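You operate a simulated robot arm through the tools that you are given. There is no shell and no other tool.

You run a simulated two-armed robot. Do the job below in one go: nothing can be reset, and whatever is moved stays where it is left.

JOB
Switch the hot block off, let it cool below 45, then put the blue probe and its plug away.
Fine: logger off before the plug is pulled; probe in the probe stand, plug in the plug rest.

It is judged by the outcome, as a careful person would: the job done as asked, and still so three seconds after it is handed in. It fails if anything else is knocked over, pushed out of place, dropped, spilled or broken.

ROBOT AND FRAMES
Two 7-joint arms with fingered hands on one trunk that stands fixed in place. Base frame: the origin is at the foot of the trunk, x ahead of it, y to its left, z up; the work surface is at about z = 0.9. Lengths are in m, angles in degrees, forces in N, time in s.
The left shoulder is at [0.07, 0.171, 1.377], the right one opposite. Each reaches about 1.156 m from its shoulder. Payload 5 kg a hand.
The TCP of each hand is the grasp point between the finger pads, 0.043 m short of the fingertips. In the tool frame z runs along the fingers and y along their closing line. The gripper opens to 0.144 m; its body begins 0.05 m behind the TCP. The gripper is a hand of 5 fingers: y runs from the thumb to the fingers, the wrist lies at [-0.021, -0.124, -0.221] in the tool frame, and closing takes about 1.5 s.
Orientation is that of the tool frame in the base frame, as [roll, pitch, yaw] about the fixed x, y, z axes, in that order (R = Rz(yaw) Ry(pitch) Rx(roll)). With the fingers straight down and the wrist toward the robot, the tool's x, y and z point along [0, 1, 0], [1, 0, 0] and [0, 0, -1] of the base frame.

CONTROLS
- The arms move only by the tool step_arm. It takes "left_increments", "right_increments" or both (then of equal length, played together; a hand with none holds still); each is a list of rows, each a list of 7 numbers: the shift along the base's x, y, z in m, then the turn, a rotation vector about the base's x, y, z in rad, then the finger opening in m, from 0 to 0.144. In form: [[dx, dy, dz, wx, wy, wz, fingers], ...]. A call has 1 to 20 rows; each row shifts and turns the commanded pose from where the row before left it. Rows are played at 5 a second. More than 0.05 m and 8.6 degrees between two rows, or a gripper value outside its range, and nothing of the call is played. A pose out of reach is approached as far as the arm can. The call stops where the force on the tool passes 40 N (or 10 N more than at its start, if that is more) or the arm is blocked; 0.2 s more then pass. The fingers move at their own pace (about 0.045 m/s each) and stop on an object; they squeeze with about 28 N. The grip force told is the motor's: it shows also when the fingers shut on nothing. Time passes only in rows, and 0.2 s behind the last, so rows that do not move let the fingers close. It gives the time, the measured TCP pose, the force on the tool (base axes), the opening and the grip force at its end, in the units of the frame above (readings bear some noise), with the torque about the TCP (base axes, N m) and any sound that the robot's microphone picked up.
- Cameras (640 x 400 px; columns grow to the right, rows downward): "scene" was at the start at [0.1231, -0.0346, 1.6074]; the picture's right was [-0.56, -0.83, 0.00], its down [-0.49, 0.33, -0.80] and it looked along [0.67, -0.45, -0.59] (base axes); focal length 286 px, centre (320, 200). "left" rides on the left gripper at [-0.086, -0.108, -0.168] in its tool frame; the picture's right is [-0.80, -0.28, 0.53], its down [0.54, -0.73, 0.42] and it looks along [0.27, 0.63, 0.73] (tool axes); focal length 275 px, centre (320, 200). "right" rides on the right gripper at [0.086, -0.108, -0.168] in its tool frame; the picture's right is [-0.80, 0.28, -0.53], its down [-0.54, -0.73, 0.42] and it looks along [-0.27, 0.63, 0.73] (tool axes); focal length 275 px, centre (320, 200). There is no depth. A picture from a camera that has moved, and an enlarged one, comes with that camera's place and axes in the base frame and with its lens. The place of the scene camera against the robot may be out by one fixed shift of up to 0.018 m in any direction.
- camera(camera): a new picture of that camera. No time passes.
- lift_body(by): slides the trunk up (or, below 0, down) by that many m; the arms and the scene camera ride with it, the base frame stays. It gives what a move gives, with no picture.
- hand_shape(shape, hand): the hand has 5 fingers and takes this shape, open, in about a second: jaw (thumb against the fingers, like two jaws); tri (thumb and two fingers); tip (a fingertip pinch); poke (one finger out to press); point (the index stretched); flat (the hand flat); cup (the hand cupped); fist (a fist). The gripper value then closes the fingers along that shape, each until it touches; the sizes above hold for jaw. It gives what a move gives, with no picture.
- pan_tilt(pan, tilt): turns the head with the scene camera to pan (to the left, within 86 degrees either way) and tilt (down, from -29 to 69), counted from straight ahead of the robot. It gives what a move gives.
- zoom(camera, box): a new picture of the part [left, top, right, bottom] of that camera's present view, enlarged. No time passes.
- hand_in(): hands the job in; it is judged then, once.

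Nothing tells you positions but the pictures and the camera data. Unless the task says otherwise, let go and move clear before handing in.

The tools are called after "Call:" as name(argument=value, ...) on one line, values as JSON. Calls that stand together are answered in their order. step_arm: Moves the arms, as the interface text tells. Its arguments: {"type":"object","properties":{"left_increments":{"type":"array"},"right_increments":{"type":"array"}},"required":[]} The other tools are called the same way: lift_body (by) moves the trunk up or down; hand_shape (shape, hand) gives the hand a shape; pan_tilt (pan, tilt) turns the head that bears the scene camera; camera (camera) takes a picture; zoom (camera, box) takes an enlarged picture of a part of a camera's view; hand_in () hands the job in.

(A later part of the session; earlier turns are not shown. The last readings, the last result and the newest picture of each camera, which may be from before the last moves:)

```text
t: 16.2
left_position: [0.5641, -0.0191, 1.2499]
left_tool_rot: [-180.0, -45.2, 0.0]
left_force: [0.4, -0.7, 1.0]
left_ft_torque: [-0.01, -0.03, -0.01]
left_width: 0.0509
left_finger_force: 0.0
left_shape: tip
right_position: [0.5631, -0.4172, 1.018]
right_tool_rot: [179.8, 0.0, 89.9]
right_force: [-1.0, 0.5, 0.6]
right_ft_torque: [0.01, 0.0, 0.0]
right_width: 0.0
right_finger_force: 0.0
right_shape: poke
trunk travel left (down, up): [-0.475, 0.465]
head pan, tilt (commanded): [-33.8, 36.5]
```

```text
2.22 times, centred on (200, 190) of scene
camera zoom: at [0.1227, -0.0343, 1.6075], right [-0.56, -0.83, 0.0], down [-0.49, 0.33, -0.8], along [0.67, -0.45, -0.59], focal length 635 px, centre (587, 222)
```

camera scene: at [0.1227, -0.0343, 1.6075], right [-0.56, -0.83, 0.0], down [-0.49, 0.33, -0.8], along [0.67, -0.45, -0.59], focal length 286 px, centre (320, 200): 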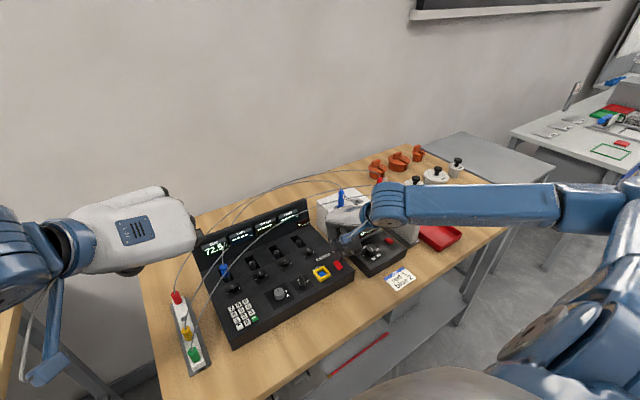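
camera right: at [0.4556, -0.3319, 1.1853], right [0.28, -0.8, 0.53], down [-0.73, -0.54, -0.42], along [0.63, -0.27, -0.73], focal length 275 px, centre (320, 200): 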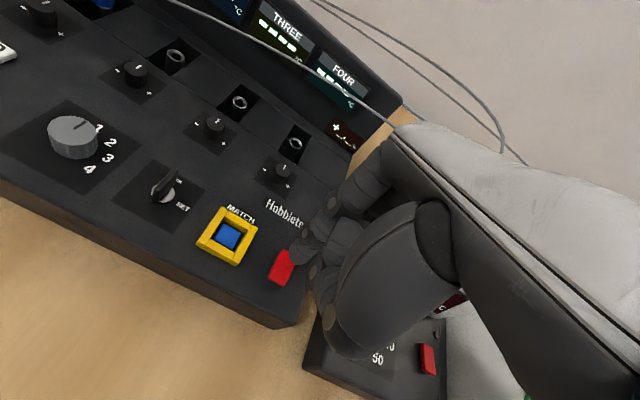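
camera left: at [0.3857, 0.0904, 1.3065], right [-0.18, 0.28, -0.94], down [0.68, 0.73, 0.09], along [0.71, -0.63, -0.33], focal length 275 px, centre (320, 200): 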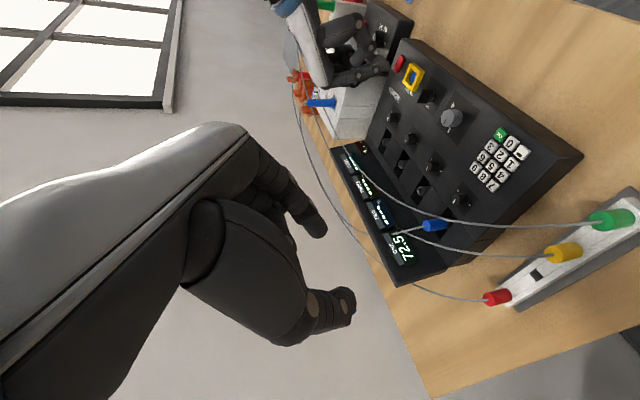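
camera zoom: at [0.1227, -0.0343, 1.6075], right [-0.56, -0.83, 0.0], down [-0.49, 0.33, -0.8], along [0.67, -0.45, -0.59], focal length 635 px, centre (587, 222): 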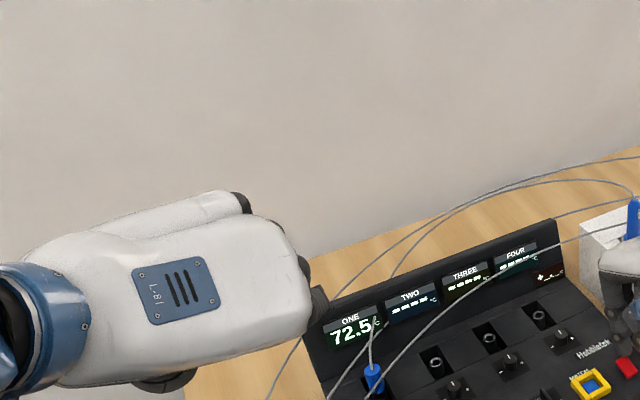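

The left hand is in the wanted attitude and the pinch meets about 43 mm beyond the TCP; the logger shows 72.5. I'll zoom to refine the plug and slot positions and read the block's temperature.

Call:
zoom(camera="left", box=[360, 180, 520, 280])

Call:
zoom(camera="left", box=[470, 190, 640, 310])

Call:
zoom(camera="scene", box=[320, 190, 420, 280])

Call:
zoom(camera="left", box=[240, 180, 400, 340])

```text
4.00 times, centred on (440, 230) of left
camera zoom: at [0.3857, 0.0904, 1.3065], right [-0.18, 0.28, -0.94], down [0.68, 0.73, 0.09], along [0.71, -0.63, -0.33], focal length 1101 px, centre (-160, 80)
```

zoom: 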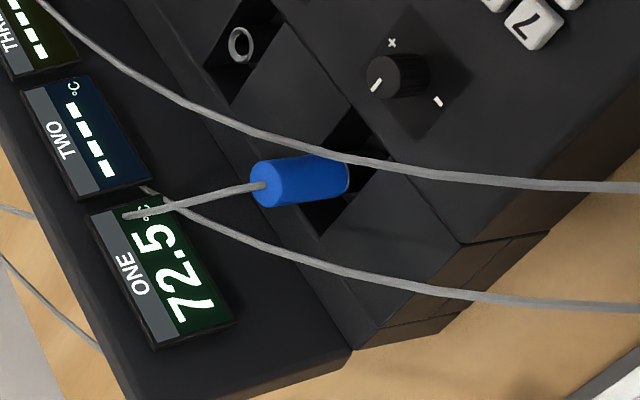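

```text
3.33 times, centred on (555, 250) of left
camera zoom: at [0.3857, 0.0904, 1.3065], right [-0.18, 0.28, -0.94], down [0.68, 0.73, 0.09], along [0.71, -0.63, -0.33], focal length 918 px, centre (-463, 33)
```

zoom: 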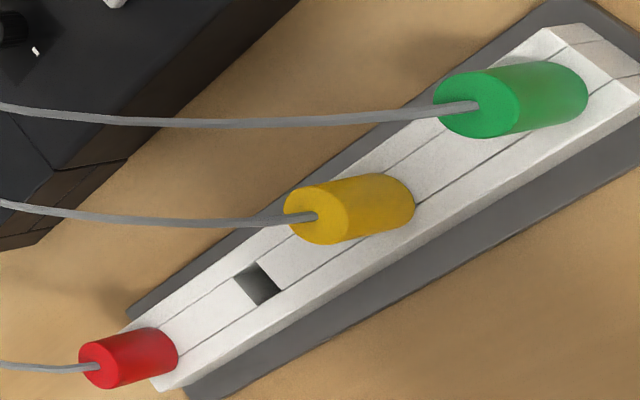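

```text
4.44 times, centred on (370, 235) of scene
camera zoom: at [0.1227, -0.0343, 1.6075], right [-0.56, -0.83, 0.0], down [-0.49, 0.33, -0.8], along [0.67, -0.45, -0.59], focal length 1270 px, centre (98, 44)
```

zoom: 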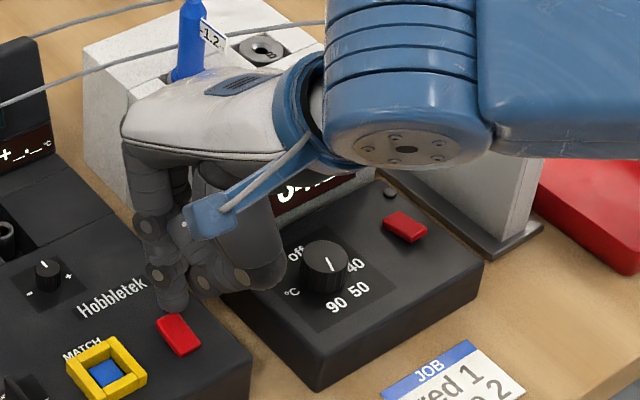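

```text
2.50 times, centred on (320, 260) of left
camera zoom: at [0.3857, 0.0904, 1.3065], right [-0.18, 0.28, -0.94], down [0.68, 0.73, 0.09], along [0.71, -0.63, -0.33], focal length 688 px, centre (320, 50)
```

zoom: 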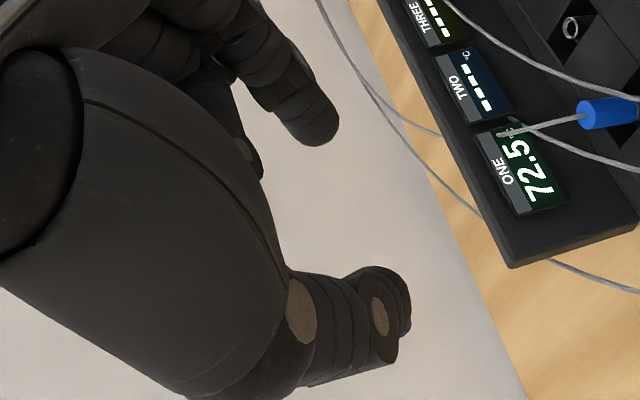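

Refined: plug top about [0.717, -0.120, 0.986], free slot about [0.664, 0.016, 0.92]; the cables pass through the panel visually, so they don't obstruct. I'll bring the left pinch to a stand-off in front of the plug without touching it, while the block keeps cooling.

Call:
step_arm(left_increments=[[0.0079, -0.0101, -0.019, 0, 0, 0, 0.055], [0.0079, -0.0101, -0.019, 0, 0, 0, 0.055], [0.0079, -0.0101, -0.019, 0, 0, 0, 0.055], [0.0079, -0.0101, -0.019, 0, 0, 0, 0.055], [0.0079, -0.0101, -0.019, 0, 0, 0, 0.055], [0.0079, -0.0101, -0.019, 0, 0, 0, 0.055], [0.0079, -0.0101, -0.019, 0, 0, 0, 0.055], [0.0079, -0.0101, -0.019, 0, 0, 0, 0.055], [0.0079, -0.0101, -0.019, 0, 0, 0, 0.055], [0.0079, -0.0101, -0.019, 0, 0, 0, 0.055], [0, 0, 0, 0, 0, 0, 0.055]])

Call:
camera(camera="left")

Call:
camera(camera="scene")

Call:
camera(camera="right")

```text
t: 18.6
left_position: [0.6437, -0.1187, 1.0588]
left_tool_rot: [-179.9, -45.0, 0.0]
left_force: [0.1, -1.0, 1.1]
left_ft_torque: [0.02, 0.0, 0.03]
left_width: 0.0548
left_finger_force: 0.0
left_shape: tip
right_position: [0.5641, -0.416, 1.0178]
right_tool_rot: [180.0, 0.0, 90.0]
right_force: [-0.1, -0.5, -0.3]
right_ft_torque: [-0.01, 0.0, -0.03]
right_width: 0.0001
right_finger_force: 0.1
right_shape: poke
trunk travel left (down, up): [-0.475, 0.465]
head pan, tilt (commanded): [-33.8, 36.5]
```

```text
taken
camera left: at [0.4649, -0.0105, 1.1157], right [-0.19, 0.28, -0.94], down [0.68, 0.73, 0.08], along [0.71, -0.63, -0.33], focal length 275 px, centre (320, 200)
```

left: 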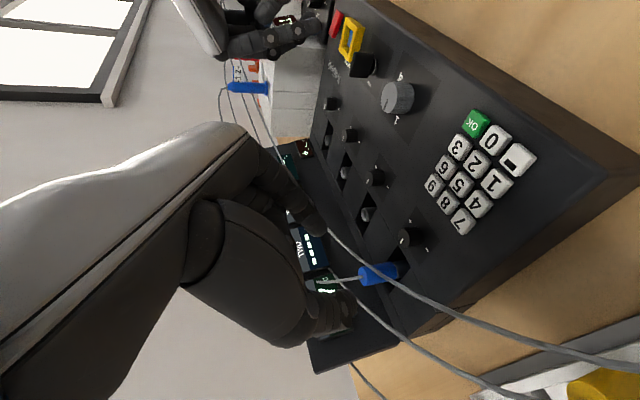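

```text
taken
camera scene: at [0.1228, -0.0342, 1.6074], right [-0.56, -0.83, 0.0], down [-0.49, 0.33, -0.8], along [0.67, -0.45, -0.59], focal length 286 px, centre (320, 200)
```

scene: 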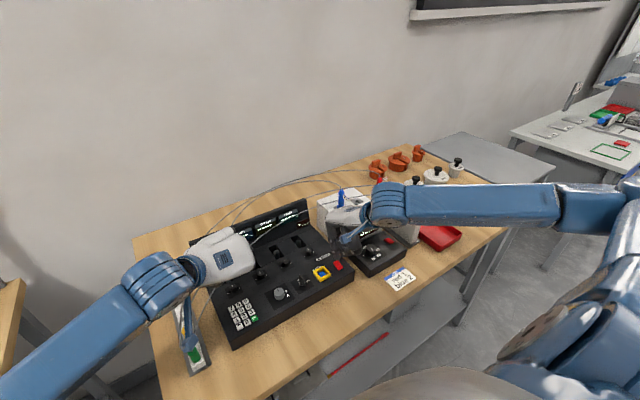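

```text
taken
camera right: at [0.4562, -0.3324, 1.1848], right [0.28, -0.8, 0.53], down [-0.73, -0.54, -0.42], along [0.63, -0.27, -0.73], focal length 275 px, centre (320, 200)
```

right: 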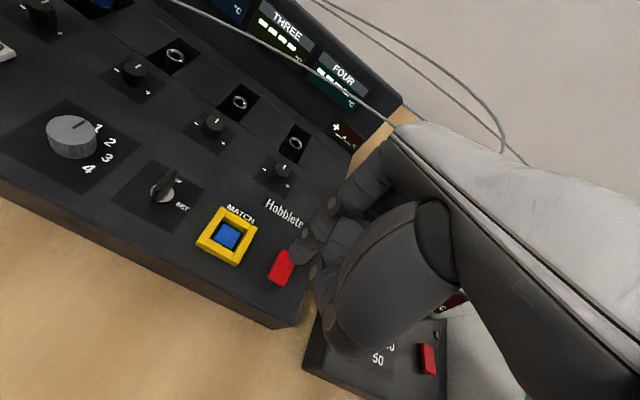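

The left pinch is standing off above and in front of the plug. I'll zoom to judge alignment.

Call:
zoom(camera="left", box=[270, 180, 450, 360])

Call:
zoom(camera="right", box=[200, 180, 360, 300])

Call:
zoom(camera="scene", box=[180, 190, 320, 300])

```text
2.22 times, centred on (360, 270) of left
camera zoom: at [0.4649, -0.0105, 1.1157], right [-0.19, 0.28, -0.94], down [0.68, 0.73, 0.08], along [0.71, -0.63, -0.33], focal length 612 px, centre (231, 44)
```

zoom: 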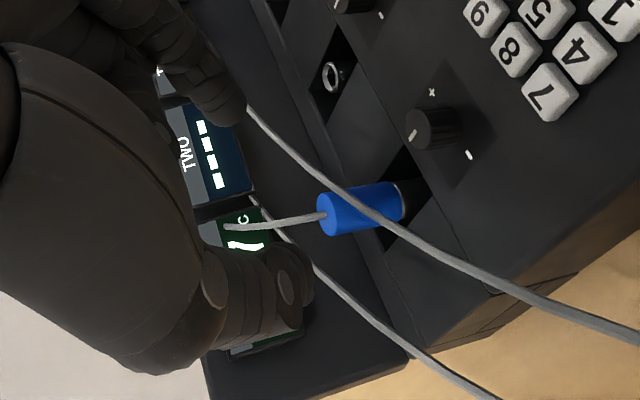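

```text
3.33 times, centred on (280, 240) of right
camera zoom: at [0.4562, -0.3324, 1.1848], right [0.28, -0.8, 0.53], down [-0.73, -0.54, -0.42], along [0.63, -0.27, -0.73], focal length 918 px, centre (453, 67)
```

zoom: 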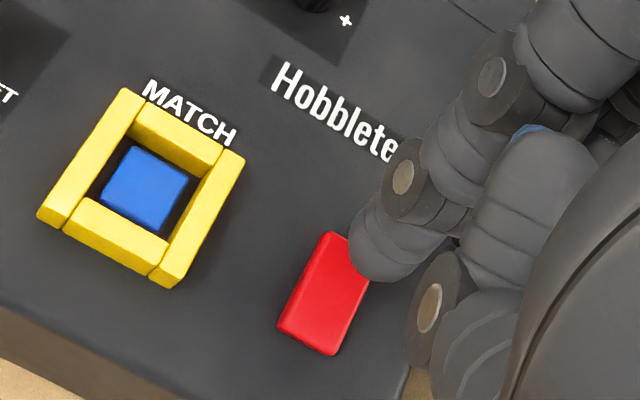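

```text
3.64 times, centred on (250, 245) of scene
camera zoom: at [0.1228, -0.0342, 1.6074], right [-0.56, -0.83, 0.0], down [-0.49, 0.33, -0.8], along [0.67, -0.45, -0.59], focal length 1039 px, centre (574, 36)
```

zoom: 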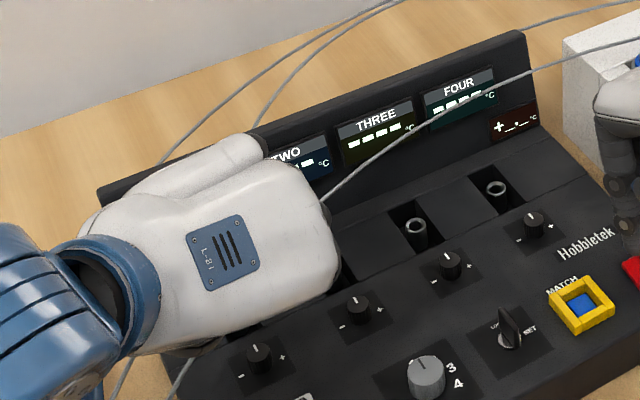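

The plug lies exactly along the pinch's approach line (about 100 mm ahead), and the right fingertip is directly above the logger's red button. I'll press the logger off now, with small downward steps.

Call:
step_arm(right_increments=[[0, 0, -0.005, 0, 0, 0, 0], [0, 0, -0.005, 0, 0, 0, 0], [0, 0, -0.004, 0, 0, 0, 0], [0, 0, -0.004, 0, 0, 0, 0], [0, 0, -0.003, 0, 0, 0, 0]])

Call:
camera(camera="right")

Call:
zoom(camera="scene", box=[220, 190, 400, 300])

```text
t: 19.8
left_position: [0.6421, -0.1188, 1.0612]
left_tool_rot: [-179.9, -45.0, -0.1]
left_force: [0.4, 0.0, 0.2]
left_ft_torque: [0.01, -0.03, -0.03]
left_width: 0.0544
left_finger_force: 0.0
left_shape: tip
right_position: [0.5646, -0.4168, 1.0002]
right_tool_rot: [179.6, 0.0, 90.0]
right_force: [2.1, -1.4, 21.4]
right_ft_torque: [0.14, -0.17, -0.02]
right_width: 0.0
right_finger_force: 0.0
right_shape: poke
trunk travel left (down, up): [-0.475, 0.465]
head pan, tilt (commanded): [-33.8, 36.5]
```

```text
taken
camera right: at [0.4555, -0.3323, 1.1658], right [0.28, -0.8, 0.54], down [-0.72, -0.54, -0.43], along [0.63, -0.27, -0.73], focal length 275 px, centre (320, 200)
```

right: 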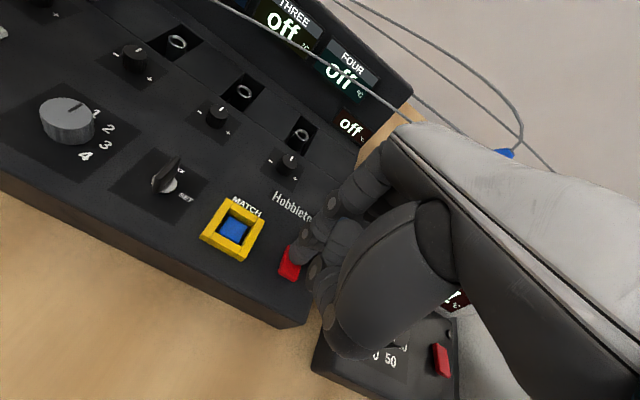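

```text
3.56 times, centred on (310, 245) of scene
camera zoom: at [0.1208, -0.0331, 1.6081], right [-0.56, -0.83, 0.0], down [-0.49, 0.33, -0.81], along [0.67, -0.45, -0.59], focal length 1016 px, centre (356, 40)
```

zoom: 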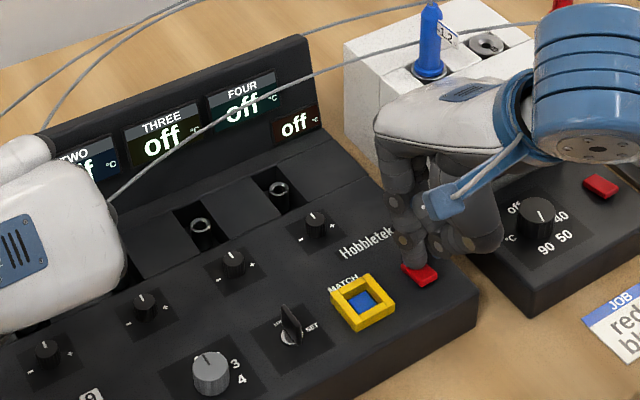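

The logger reads "off" on all displays. I'll lift the right hand straight up and well clear, then check the block's temperature.

Call:
step_arm(right_increments=[[0, 0, 0.02, 0, 0, 0, 0], [0, 0, 0.03, 0, 0, 0, 0], [0, 0, 0.04, 0, 0, 0, 0], [-0.01, 0, 0.04, 0, 0, 0, 0], [-0.03, 0, 0.04, 0, 0, 0, 0], [-0.03, 0, 0.04, 0, 0, 0, 0], [-0.03, -0.01, 0.04, 0, 0, 0, 0]])

Call:
camera(camera="scene")

Call:
camera(camera="right")

Call:
zoom(camera="scene", box=[300, 180, 440, 290])

```text
refused: row 7 steps farther than a row can; nothing moved
```

```text
taken
camera scene: at [0.1208, -0.0331, 1.6081], right [-0.56, -0.83, 0.0], down [-0.49, 0.33, -0.81], along [0.67, -0.45, -0.59], focal length 286 px, centre (320, 200)
```

scene: 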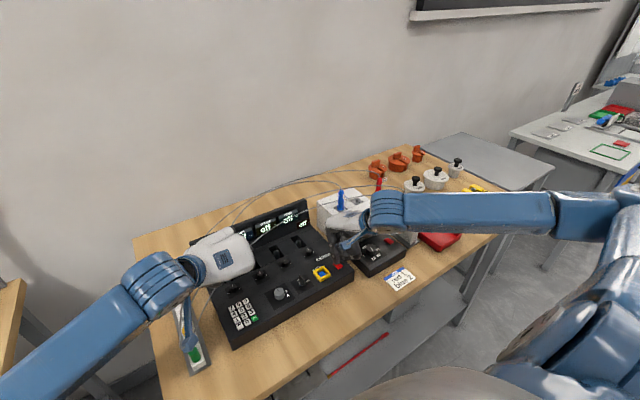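

```text
taken
camera right: at [0.4555, -0.3323, 1.1658], right [0.28, -0.8, 0.54], down [-0.72, -0.54, -0.43], along [0.63, -0.27, -0.73], focal length 275 px, centre (320, 200)
```

right: 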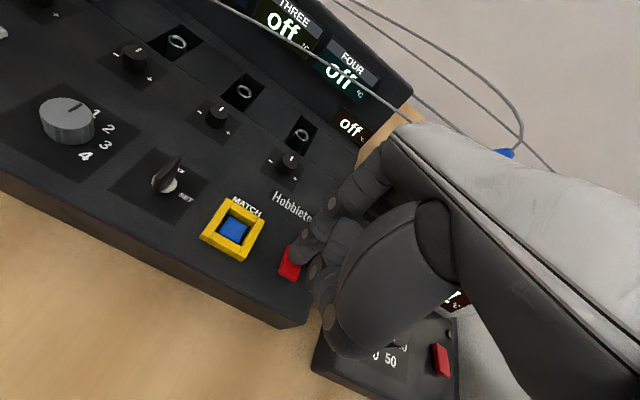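

```text
3.64 times, centred on (370, 235) of scene
camera zoom: at [0.1208, -0.0331, 1.6081], right [-0.56, -0.83, 0.0], down [-0.49, 0.33, -0.81], along [0.67, -0.45, -0.59], focal length 1039 px, centre (138, 73)
```

zoom: 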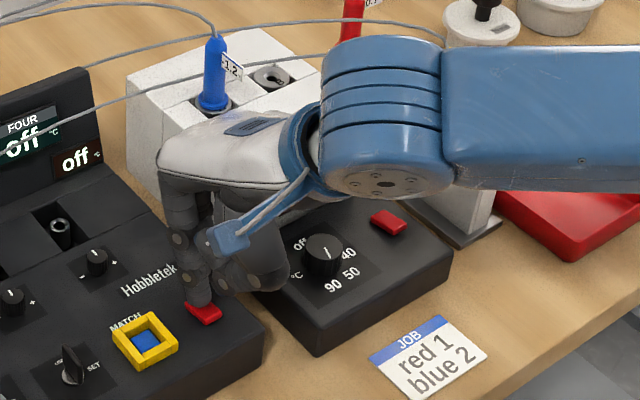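

The move was refused for one overlong row, so nothing moved; the finger still rests on the button. I'll repeat the lift with shorter rows.

Call:
step_arm(right_increments=[[0, 0, 0.02, 0, 0, 0, 0], [0, 0, 0.03, 0, 0, 0, 0], [0, 0, 0.04, 0, 0, 0, 0], [-0.01, 0, 0.04, 0, 0, 0, 0], [-0.025, 0, 0.035, 0, 0, 0, 0], [-0.025, 0, 0.035, 0, 0, 0, 0], [-0.025, -0.01, 0.035, 0, 0, 0, 0]])

Call:
camera(camera="scene")

Call:
camera(camera="right")

Call:
zoom(camera="scene", box=[300, 180, 440, 290])

```text
t: 21.4
left_position: [0.6408, -0.1184, 1.0604]
left_tool_rot: [-179.9, -45.2, -0.1]
left_force: [-0.3, -0.2, -0.2]
left_ft_torque: [-0.03, -0.05, -0.03]
left_width: 0.0547
left_finger_force: 0.1
left_shape: tip
right_position: [0.4769, -0.4275, 1.2316]
right_tool_rot: [179.9, -0.1, 90.0]
right_force: [-0.1, 0.0, -0.5]
right_ft_torque: [-0.05, -0.08, -0.02]
right_width: 0.0
right_finger_force: 0.0
right_shape: poke
trunk travel left (down, up): [-0.475, 0.465]
head pan, tilt (commanded): [-33.8, 36.5]
```

```text
taken
camera scene: at [0.1199, -0.0332, 1.6076], right [-0.56, -0.83, 0.0], down [-0.49, 0.33, -0.81], along [0.67, -0.45, -0.59], focal length 286 px, centre (320, 200)
```

scene: 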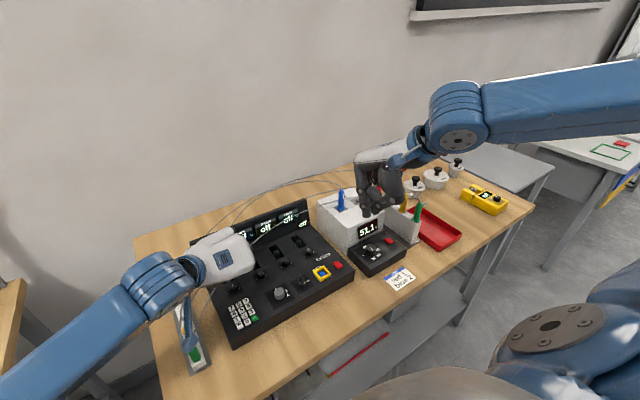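

```text
taken
camera right: at [0.3687, -0.3428, 1.3992], right [0.28, -0.8, 0.53], down [-0.72, -0.54, -0.43], along [0.63, -0.27, -0.73], focal length 275 px, centre (320, 200)
```

right: 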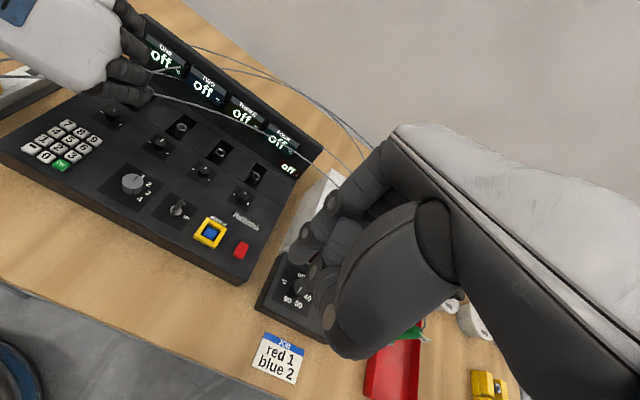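

```text
3.64 times, centred on (370, 235) of scene
camera zoom: at [0.1199, -0.0332, 1.6076], right [-0.56, -0.83, 0.0], down [-0.49, 0.33, -0.81], along [0.67, -0.45, -0.59], focal length 1039 px, centre (138, 73)
```

zoom: 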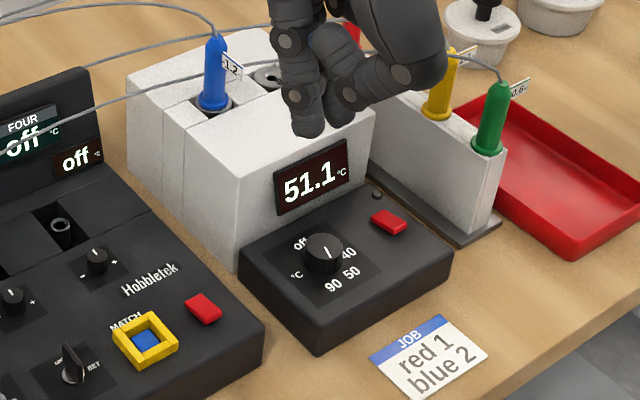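

The block is at 51.1 and falling. I'll set the right hand to the three-finger grip for the probe and look at its geometry.

Call:
hand_shape(shape="tri", hand="right")

Call:
step_arm(right_increments=[[0, -0.01, 0.005, 0, 0, 0.1309, 0.1], [0, -0.01, 0.005, 0, 0, 0.1309, 0.1], [0, -0.01, 0.005, 0, 0, 0.1309, 0.08], [0, -0.01, 0.005, 0, 0, 0.1309, 0.06], [0, -0.01, 0.005, 0, 0, 0.1309, 0.06], [0, -0.01, 0, 0, 0, 0.1309, 0.06], [0, -0.01, 0, 0, 0, 0.1309, 0.06], [0, -0.01, 0, 0, 0, 0.1309, 0.06], [0, -0.01, 0, 0, 0, 0.1309, 0.06], [0, -0.01, 0, 0, 0, 0.1309, 0.06], [0, -0.01, 0, 0, 0, 0.1309, 0.06], [0, -0.01, 0, 0, 0, 0.1309, 0.06], [0, 0, 0, 0, -0.1309, 0, 0.06], [0, 0, 0, 0, -0.1309, 0, 0.06], [0, 0, 0, 0, -0.1309, 0, 0.06], [0, 0, 0, 0, -0.1309, 0, 0.06]])

Call:
camera(camera="right")

Call:
camera(camera="scene")

Call:
zoom(camera="right", box=[200, 160, 420, 340])

Call:
zoom(camera="scene", box=[300, 160, 460, 290])

```text
t: 22.3
left_position: [0.644, -0.1193, 1.0577]
left_tool_rot: [-179.9, -45.0, 0.0]
left_force: [-0.1, 0.1, -0.5]
left_ft_torque: [0.01, 0.03, 0.02]
left_width: 0.0547
left_finger_force: 0.1
left_shape: tip
right_position: [0.481, -0.4299, 1.2297]
right_tool_rot: [179.9, -0.1, 90.0]
right_force: [0.3, 0.9, 0.9]
right_ft_torque: [0.0, 0.03, 0.02]
right_width: 0.1442
right_finger_force: 0.1
right_shape: tri
trunk travel left (down, up): [-0.475, 0.465]
head pan, tilt (commanded): [-33.8, 36.5]
```

```text
t: 25.7
left_position: [0.6421, -0.1198, 1.0601]
left_tool_rot: [179.9, -45.1, 0.1]
left_force: [-0.3, 0.4, -0.4]
left_ft_torque: [-0.02, -0.03, 0.0]
left_width: 0.0545
left_finger_force: 0.1
left_shape: tip
right_position: [0.4776, -0.5469, 1.2588]
right_tool_rot: [-179.9, 30.2, -180.0]
right_force: [-0.2, -0.3, -0.2]
right_ft_torque: [0.0, -0.02, -0.01]
right_width: 0.0604
right_finger_force: 0.0
right_shape: tri
trunk travel left (down, up): [-0.475, 0.465]
head pan, tilt (commanded): [-33.8, 36.5]
```

```text
taken
camera right: at [0.3208, -0.6569, 1.3586], right [0.42, 0.28, 0.86], down [0.68, -0.73, -0.09], along [0.6, 0.63, -0.5], focal length 275 px, centre (320, 200)
```

right: 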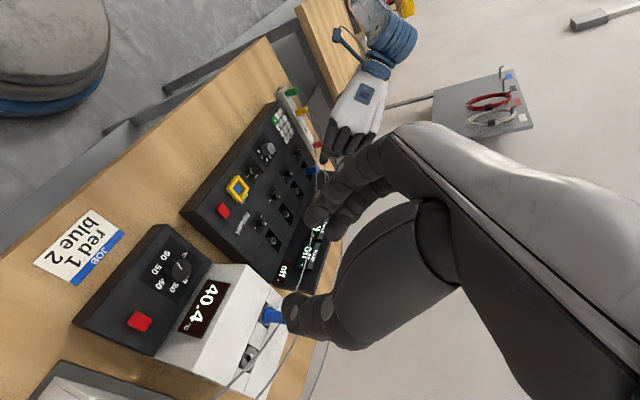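

```text
taken
camera scene: at [0.1206, -0.0343, 1.6077], right [-0.56, -0.83, 0.0], down [-0.49, 0.33, -0.8], along [0.67, -0.45, -0.59], focal length 286 px, centre (320, 200)
```

scene: 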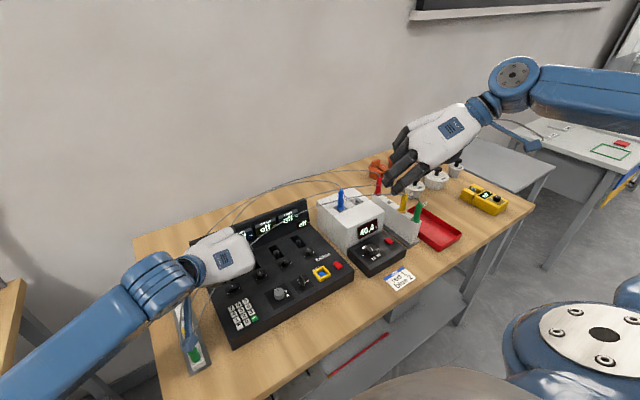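

```text
2.22 times, centred on (310, 250) of right
camera zoom: at [0.3208, -0.6569, 1.3586], right [0.42, 0.28, 0.86], down [0.68, -0.73, -0.09], along [0.6, 0.63, -0.5], focal length 612 px, centre (342, 89)
```

zoom: 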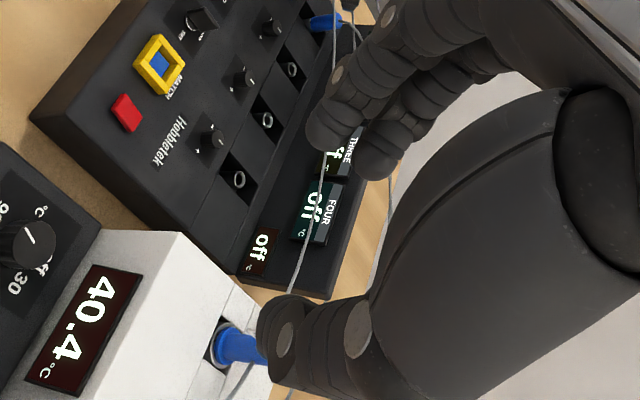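

```text
3.08 times, centred on (380, 225) of scene
camera zoom: at [0.1206, -0.0343, 1.6077], right [-0.56, -0.83, 0.0], down [-0.49, 0.33, -0.8], along [0.67, -0.45, -0.59], focal length 879 px, centre (135, 123)
```

zoom: 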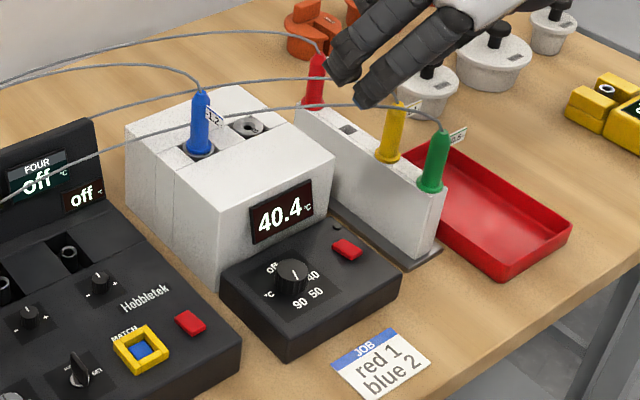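

The block shows 40.4, below 45, and the logger is off, so the plug can come out. I'll advance the open left pinch along its approach line toward the plug, stopping just short to check.

Call:
step_arm(left_increments=[[0.01, -0.0003, -0.012, 0, 0, 0, 0.05], [0.01, -0.0003, -0.012, 0, 0, 0, 0.05], [0.01, -0.0002, -0.012, 0, 0, 0, 0.05], [0.008, 0, -0.01, 0, 0, 0, 0.05], [0, 0, 0, 0, 0, 0, 0.05]])

Call:
camera(camera="left")

Call:
zoom(camera="left", box=[260, 190, 420, 340])

Call:
zoom(camera="right", box=[270, 90, 370, 190])

```text
t: 26.9
left_position: [0.6819, -0.1197, 1.0129]
left_tool_rot: [-180.0, -44.9, 0.0]
left_force: [-0.5, -0.3, -0.1]
left_ft_torque: [0.01, -0.03, -0.01]
left_width: 0.0509
left_finger_force: 0.0
left_shape: tip
right_position: [0.4801, -0.5466, 1.2573]
right_tool_rot: [-180.0, 30.1, 180.0]
right_force: [-0.2, 0.0, -0.2]
right_ft_torque: [0.01, -0.02, 0.0]
right_width: 0.0605
right_finger_force: 0.0
right_shape: tri
trunk travel left (down, up): [-0.475, 0.465]
head pan, tilt (commanded): [-33.8, 36.5]
```

```text
taken
camera left: at [0.5026, -0.0109, 1.0704], right [-0.18, 0.28, -0.94], down [0.68, 0.73, 0.08], along [0.71, -0.63, -0.33], focal length 275 px, centre (320, 200)
```

left: 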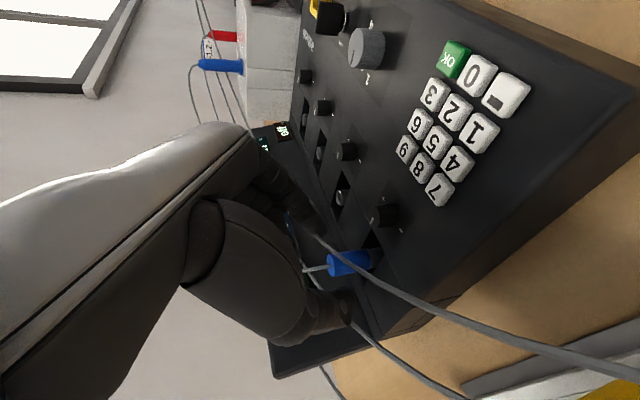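

```text
2.67 times, centred on (340, 265) of left
camera zoom: at [0.5026, -0.0109, 1.0704], right [-0.18, 0.28, -0.94], down [0.68, 0.73, 0.08], along [0.71, -0.63, -0.33], focal length 734 px, centre (267, 27)
```

zoom: 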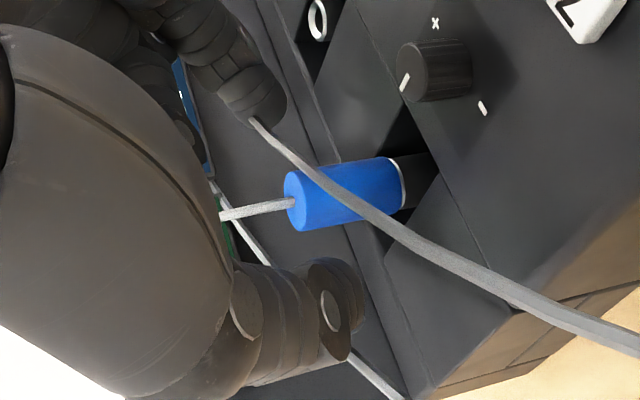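

```text
4.00 times, centred on (320, 140) of right
camera zoom: at [0.3224, -0.657, 1.358], right [0.42, 0.28, 0.86], down [0.68, -0.73, -0.1], along [0.6, 0.63, -0.5], focal length 1101 px, centre (320, 440)
```

zoom: 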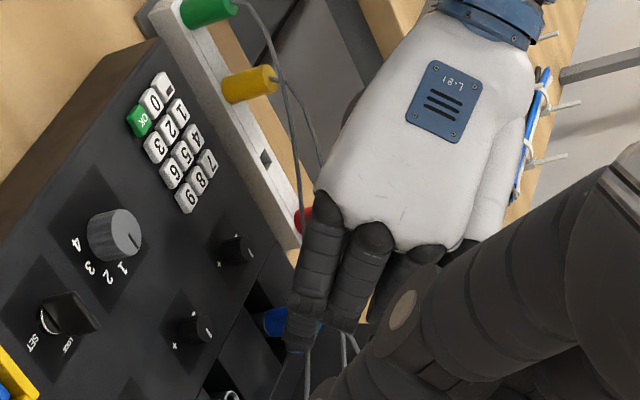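

The plug top sits right between index and thumb, with about 14 mm still to go and roughly 9 mm clearance above the logger surface. I'll finish the approach and check forces before closing.

Call:
step_arm(left_increments=[[0.004, 0, -0.0065, 0, 0, 0, 0.05], [0.0035, 0, -0.0065, 0, 0, 0, 0.05], [0, 0, 0, 0, 0, 0, 0.05]])

Call:
zoom(camera="left", box=[260, 190, 420, 340])

Call:
zoom(camera="right", box=[280, 130, 360, 190])

```text
t: 27.7
left_position: [0.689, -0.1208, 1.0003]
left_tool_rot: [179.9, -45.1, 0.0]
left_force: [-0.1, 0.7, -0.3]
left_ft_torque: [-0.03, -0.02, 0.0]
left_width: 0.0507
left_finger_force: 0.0
left_shape: tip
right_position: [0.4805, -0.5469, 1.2567]
right_tool_rot: [179.9, 29.9, 180.0]
right_force: [-0.9, 0.3, -0.4]
right_ft_torque: [-0.01, 0.0, 0.01]
right_width: 0.0606
right_finger_force: 0.1
right_shape: tri
trunk travel left (down, up): [-0.475, 0.465]
head pan, tilt (commanded): [-33.8, 36.5]
```

```text
2.67 times, centred on (340, 265) of left
camera zoom: at [0.5106, -0.0117, 1.0578], right [-0.19, 0.28, -0.94], down [0.68, 0.73, 0.08], along [0.71, -0.63, -0.33], focal length 734 px, centre (267, 27)
```

zoom: 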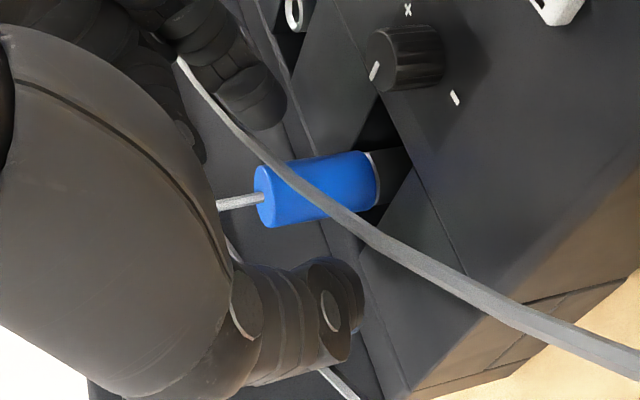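

```text
6.67 times, centred on (320, 160) of right
camera zoom: at [0.3228, -0.6571, 1.3579], right [0.42, 0.28, 0.86], down [0.68, -0.73, -0.1], along [0.6, 0.63, -0.5], focal length 1835 px, centre (320, 467)
```

zoom: 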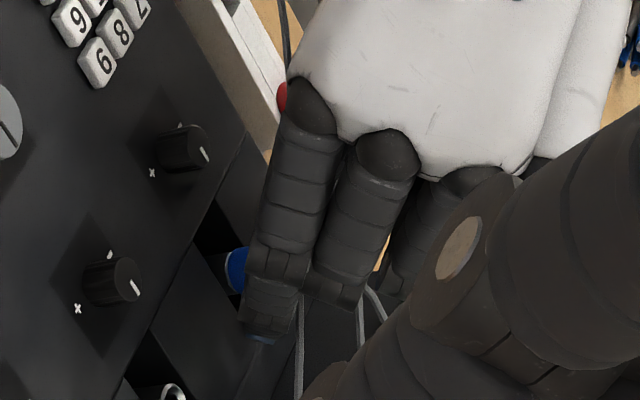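

The plug body is now centered between the two fingertips with no contact force. I'll close the pinch on it.

Call:
step_arm(left_increments=[[0, 0, 0, 0, 0, 0, 0.03], [0, 0, 0, 0, 0, 0, 0.02], [0, 0, 0, 0, 0, 0, 0.01], [0, 0, 0, 0, 0, 0, 0.0], [0, 0, 0, 0, 0, 0, 0.0], [0, 0, 0, 0, 0, 0, 0.0]])

Call:
zoom(camera="left", box=[260, 190, 420, 340])

Call:
zoom(camera="right", box=[280, 130, 360, 190])

```text
t: 29.1
left_position: [0.6893, -0.1196, 1.001]
left_tool_rot: [179.8, -45.0, 0.1]
left_force: [0.9, -0.4, -0.3]
left_ft_torque: [-0.03, -0.02, 0.02]
left_width: 0.0145
left_finger_force: 27.7
left_shape: tip
right_position: [0.4803, -0.5473, 1.2563]
right_tool_rot: [179.9, 29.9, -180.0]
right_force: [-0.3, 0.2, -0.3]
right_ft_torque: [0.0, -0.05, 0.05]
right_width: 0.0604
right_finger_force: 0.1
right_shape: tri
trunk travel left (down, up): [-0.475, 0.465]
head pan, tilt (commanded): [-33.8, 36.5]
```

```text
2.67 times, centred on (340, 265) of left
camera zoom: at [0.5108, -0.0117, 1.0578], right [-0.19, 0.28, -0.94], down [0.68, 0.73, 0.08], along [0.71, -0.63, -0.33], focal length 734 px, centre (267, 27)
```

zoom: 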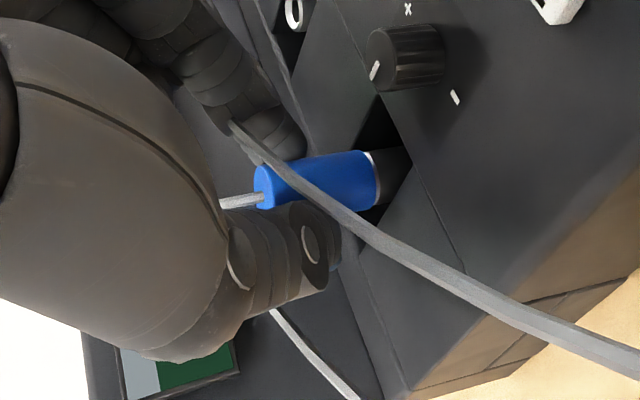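

```text
6.67 times, centred on (320, 160) of right
camera zoom: at [0.323, -0.6572, 1.3578], right [0.42, 0.28, 0.86], down [0.68, -0.73, -0.1], along [0.6, 0.63, -0.5], focal length 1835 px, centre (320, 467)
```

zoom: 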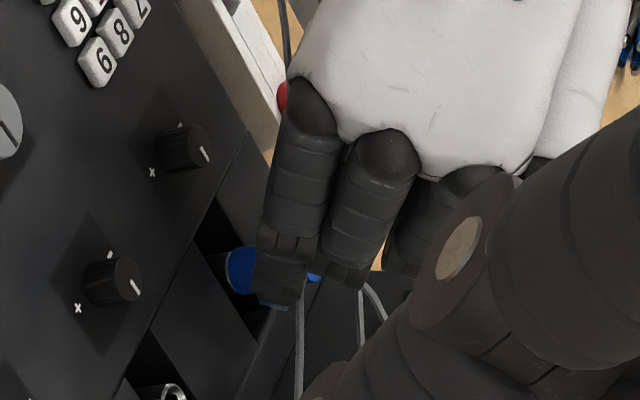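

The pinch has closed on the plug (27.7 N, stopped at 14.5 mm) and the plug has not shifted. I'll pull straight up slowly.

Call:
step_arm(left_increments=[[0, 0, 0.005, 0, 0, 0, 0], [0, 0, 0.005, 0, 0, 0, 0], [0, 0, 0.008, 0, 0, 0, 0], [0, 0, 0.01, 0, 0, 0, 0], [0, 0, 0.012, 0, 0, 0, 0]])

Call:
camera(camera="left")

Call:
zoom(camera="left", box=[260, 190, 420, 340])

Call:
zoom(camera="right", box=[280, 130, 360, 190])

```text
t: 30.3
left_position: [0.6877, -0.1191, 1.0418]
left_tool_rot: [180.0, -45.0, 0.1]
left_force: [0.5, -0.1, -0.5]
left_ft_torque: [-0.02, -0.02, -0.01]
left_width: 0.0141
left_finger_force: 27.7
left_shape: tip
right_position: [0.4791, -0.5476, 1.2562]
right_tool_rot: [180.0, 29.9, 180.0]
right_force: [-0.1, 1.1, 0.5]
right_ft_torque: [0.0, -0.01, 0.01]
right_width: 0.0606
right_finger_force: 0.0
right_shape: tri
trunk travel left (down, up): [-0.475, 0.465]
head pan, tilt (commanded): [-33.8, 36.5]
```

```text
taken
camera left: at [0.5099, -0.0105, 1.0982], right [-0.19, 0.28, -0.94], down [0.68, 0.73, 0.09], along [0.71, -0.63, -0.33], focal length 275 px, centre (320, 200)
```

left: 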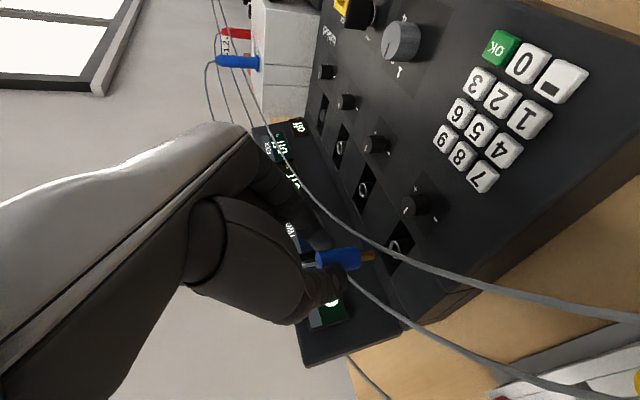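

```text
2.67 times, centred on (340, 265) of left
camera zoom: at [0.5099, -0.0105, 1.0982], right [-0.19, 0.28, -0.94], down [0.68, 0.73, 0.09], along [0.71, -0.63, -0.33], focal length 734 px, centre (267, 27)
```

zoom: 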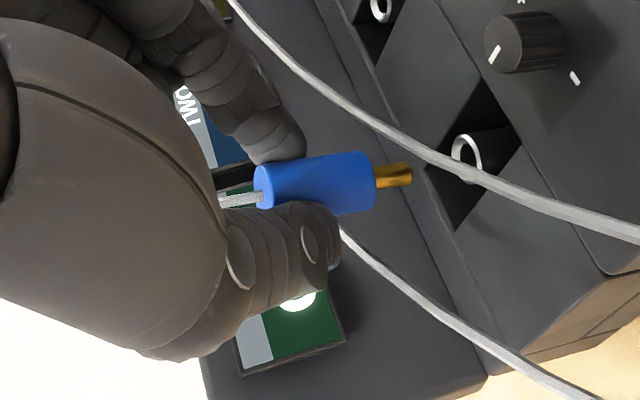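

```text
6.67 times, centred on (320, 160) of right
camera zoom: at [0.3227, -0.6571, 1.3579], right [0.42, 0.28, 0.86], down [0.68, -0.73, -0.1], along [0.6, 0.63, -0.5], focal length 1835 px, centre (320, 467)
```

zoom: 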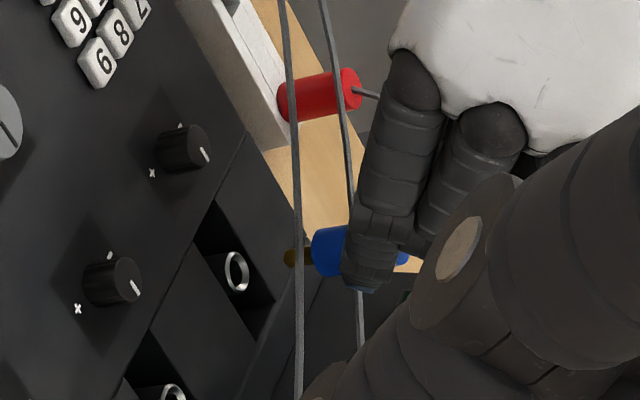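

The plug is out, held upright with its brass pin showing. I'll raise it a bit more and carry it over to above the free slot in the plug rest, staying high over the neighboring plugs.

Call:
step_arm(left_increments=[[0, 0, 0.015, 0, 0, 0, 0], [0, 0.005, 0.015, 0, 0, 0, 0], [-0.008, 0.02, 0, 0, 0, 0, 0], [-0.008, 0.02, 0, 0, 0, 0, 0], [-0.008, 0.022, 0, 0, 0, 0, 0], [-0.009, 0.022, 0, 0, 0, 0, 0], [-0.009, 0.023, 0, 0, 0, 0, 0], [-0.009, 0.023, 0, 0, 0, 0, 0], [0, 0, -0.015, 0, 0, 0, 0], [0, 0, -0.005, 0, 0, 0, 0], [0, 0, 0, 0, 0, 0, 0]])

Call:
camera(camera="left")

Call:
zoom(camera="left", box=[280, 190, 480, 340])

Call:
zoom(camera="right", box=[260, 80, 360, 180])

Call:
zoom(camera="scene", box=[140, 240, 260, 380])

```text
t: 32.7
left_position: [0.6379, 0.0149, 1.0499]
left_tool_rot: [-180.0, -45.0, -0.1]
left_force: [0.2, 0.3, 0.0]
left_ft_torque: [0.01, 0.02, 0.01]
left_width: 0.014
left_finger_force: 28.2
left_shape: tip
right_position: [0.4801, -0.5473, 1.2572]
right_tool_rot: [-180.0, 29.9, 180.0]
right_force: [-0.3, 0.6, -0.2]
right_ft_torque: [0.01, -0.01, 0.0]
right_width: 0.0602
right_finger_force: 0.0
right_shape: tri
trunk travel left (down, up): [-0.475, 0.465]
head pan, tilt (commanded): [-33.8, 36.5]
```

```text
taken
camera left: at [0.4594, 0.1244, 1.107], right [-0.19, 0.28, -0.94], down [0.68, 0.73, 0.08], along [0.71, -0.63, -0.33], focal length 275 px, centre (320, 200)
```

left: 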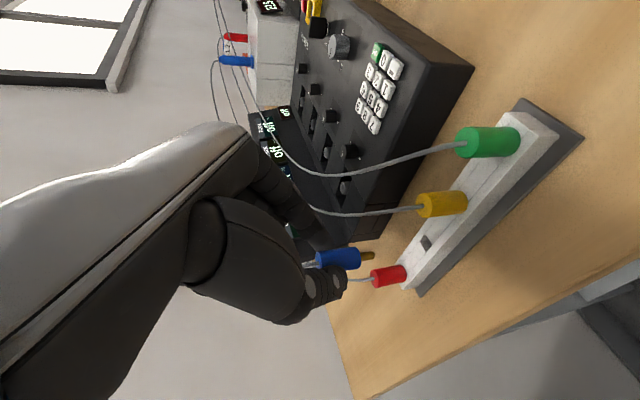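

```text
2.67 times, centred on (380, 265) of left
camera zoom: at [0.4594, 0.1244, 1.107], right [-0.19, 0.28, -0.94], down [0.68, 0.73, 0.08], along [0.71, -0.63, -0.33], focal length 734 px, centre (160, 27)
```

zoom: 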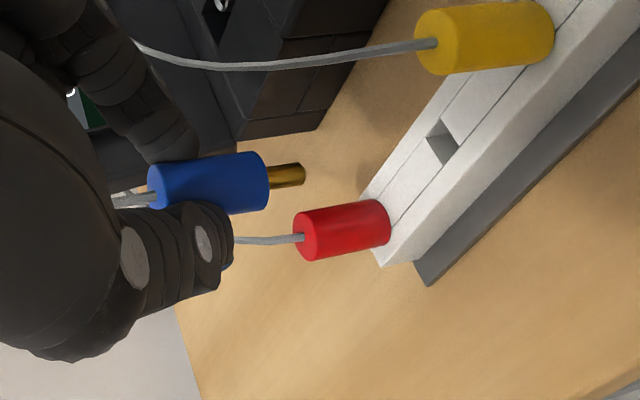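

```text
4.00 times, centred on (310, 130) of right
camera zoom: at [0.3226, -0.6567, 1.3582], right [0.42, 0.28, 0.86], down [0.68, -0.73, -0.1], along [0.6, 0.63, -0.5], focal length 1101 px, centre (360, 480)
```

zoom: 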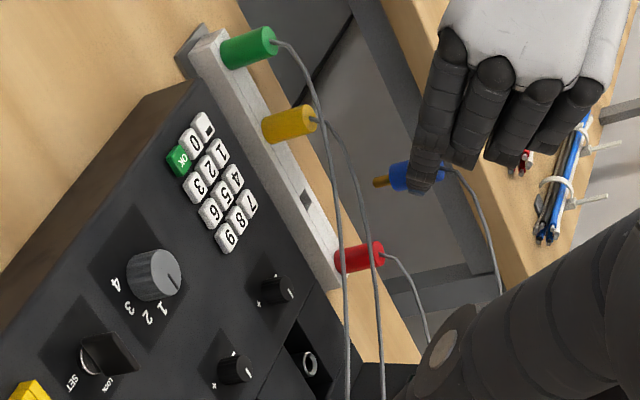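

```text
2.86 times, centred on (200, 310) of scene
camera zoom: at [0.1227, -0.0341, 1.6075], right [-0.56, -0.83, 0.0], down [-0.49, 0.33, -0.8], along [0.67, -0.45, -0.59], focal length 816 px, centre (663, -114)
```

zoom: 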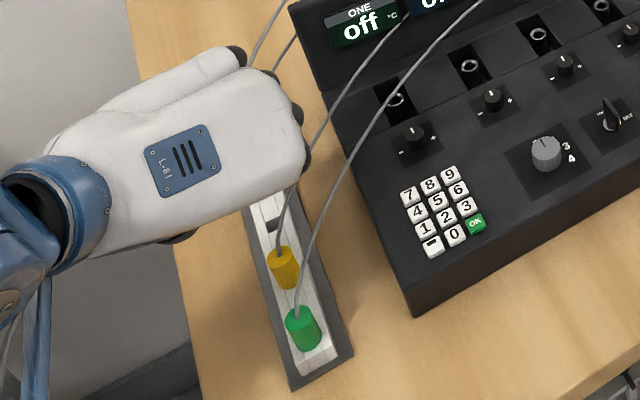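

From both hand cameras the pin end is at about [0.664, 0.016, 0.985] and the slot at about [0.6605, 0.016, 0.926]. I'll shift back about 3.5 mm, lower by 35 mm, and re-measure close up.

Call:
step_arm(left_increments=[[-0.0018, 0, -0.01, 0, 0, 0, 0], [-0.0017, 0, -0.01, 0, 0, 0, 0], [0, 0, -0.01, 0, 0, 0, 0], [0, 0, -0.005, 0, 0, 0, 0], [0, 0, 0, 0, 0, 0, 0]])

Call:
zoom(camera="left", box=[310, 200, 430, 290])

Call:
zoom(camera="right", box=[285, 100, 345, 150])

```text
t: 33.9
left_position: [0.6346, 0.0155, 1.0145]
left_tool_rot: [-179.9, -45.0, -0.1]
left_force: [-0.4, -0.6, -0.3]
left_ft_torque: [-0.02, 0.02, 0.0]
left_width: 0.0146
left_finger_force: 27.9
left_shape: tip
right_position: [0.4804, -0.5468, 1.257]
right_tool_rot: [179.9, 29.9, 180.0]
right_force: [0.3, 0.4, 0.3]
right_ft_torque: [0.05, 0.02, 0.02]
right_width: 0.0603
right_finger_force: 0.0
right_shape: tri
trunk travel left (down, up): [-0.475, 0.465]
head pan, tilt (commanded): [-33.8, 36.5]
```

```text
4.44 times, centred on (370, 245) of left
camera zoom: at [0.4563, 0.124, 1.0724], right [-0.19, 0.28, -0.94], down [0.68, 0.73, 0.08], along [0.71, -0.63, -0.33], focal length 1224 px, centre (98, 0)
```

zoom: 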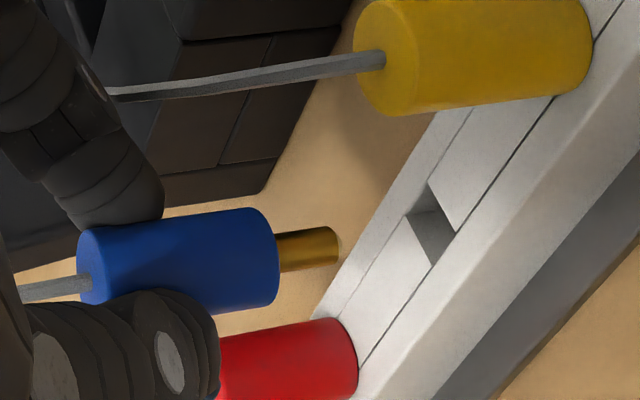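

```text
8.00 times, centred on (315, 125) of right
camera zoom: at [0.3228, -0.657, 1.3579], right [0.42, 0.28, 0.86], down [0.68, -0.73, -0.1], along [0.6, 0.63, -0.5], focal length 2202 px, centre (360, 800)
```

zoom: 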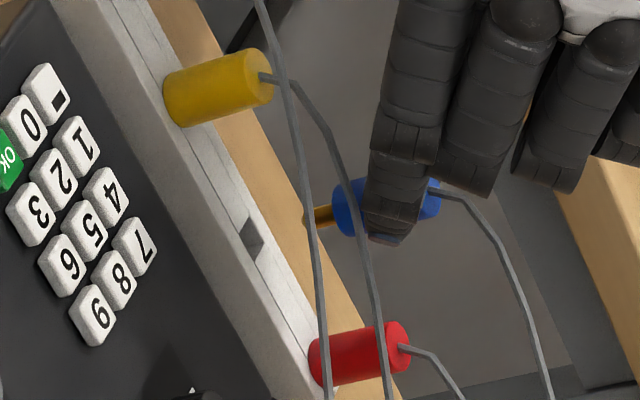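

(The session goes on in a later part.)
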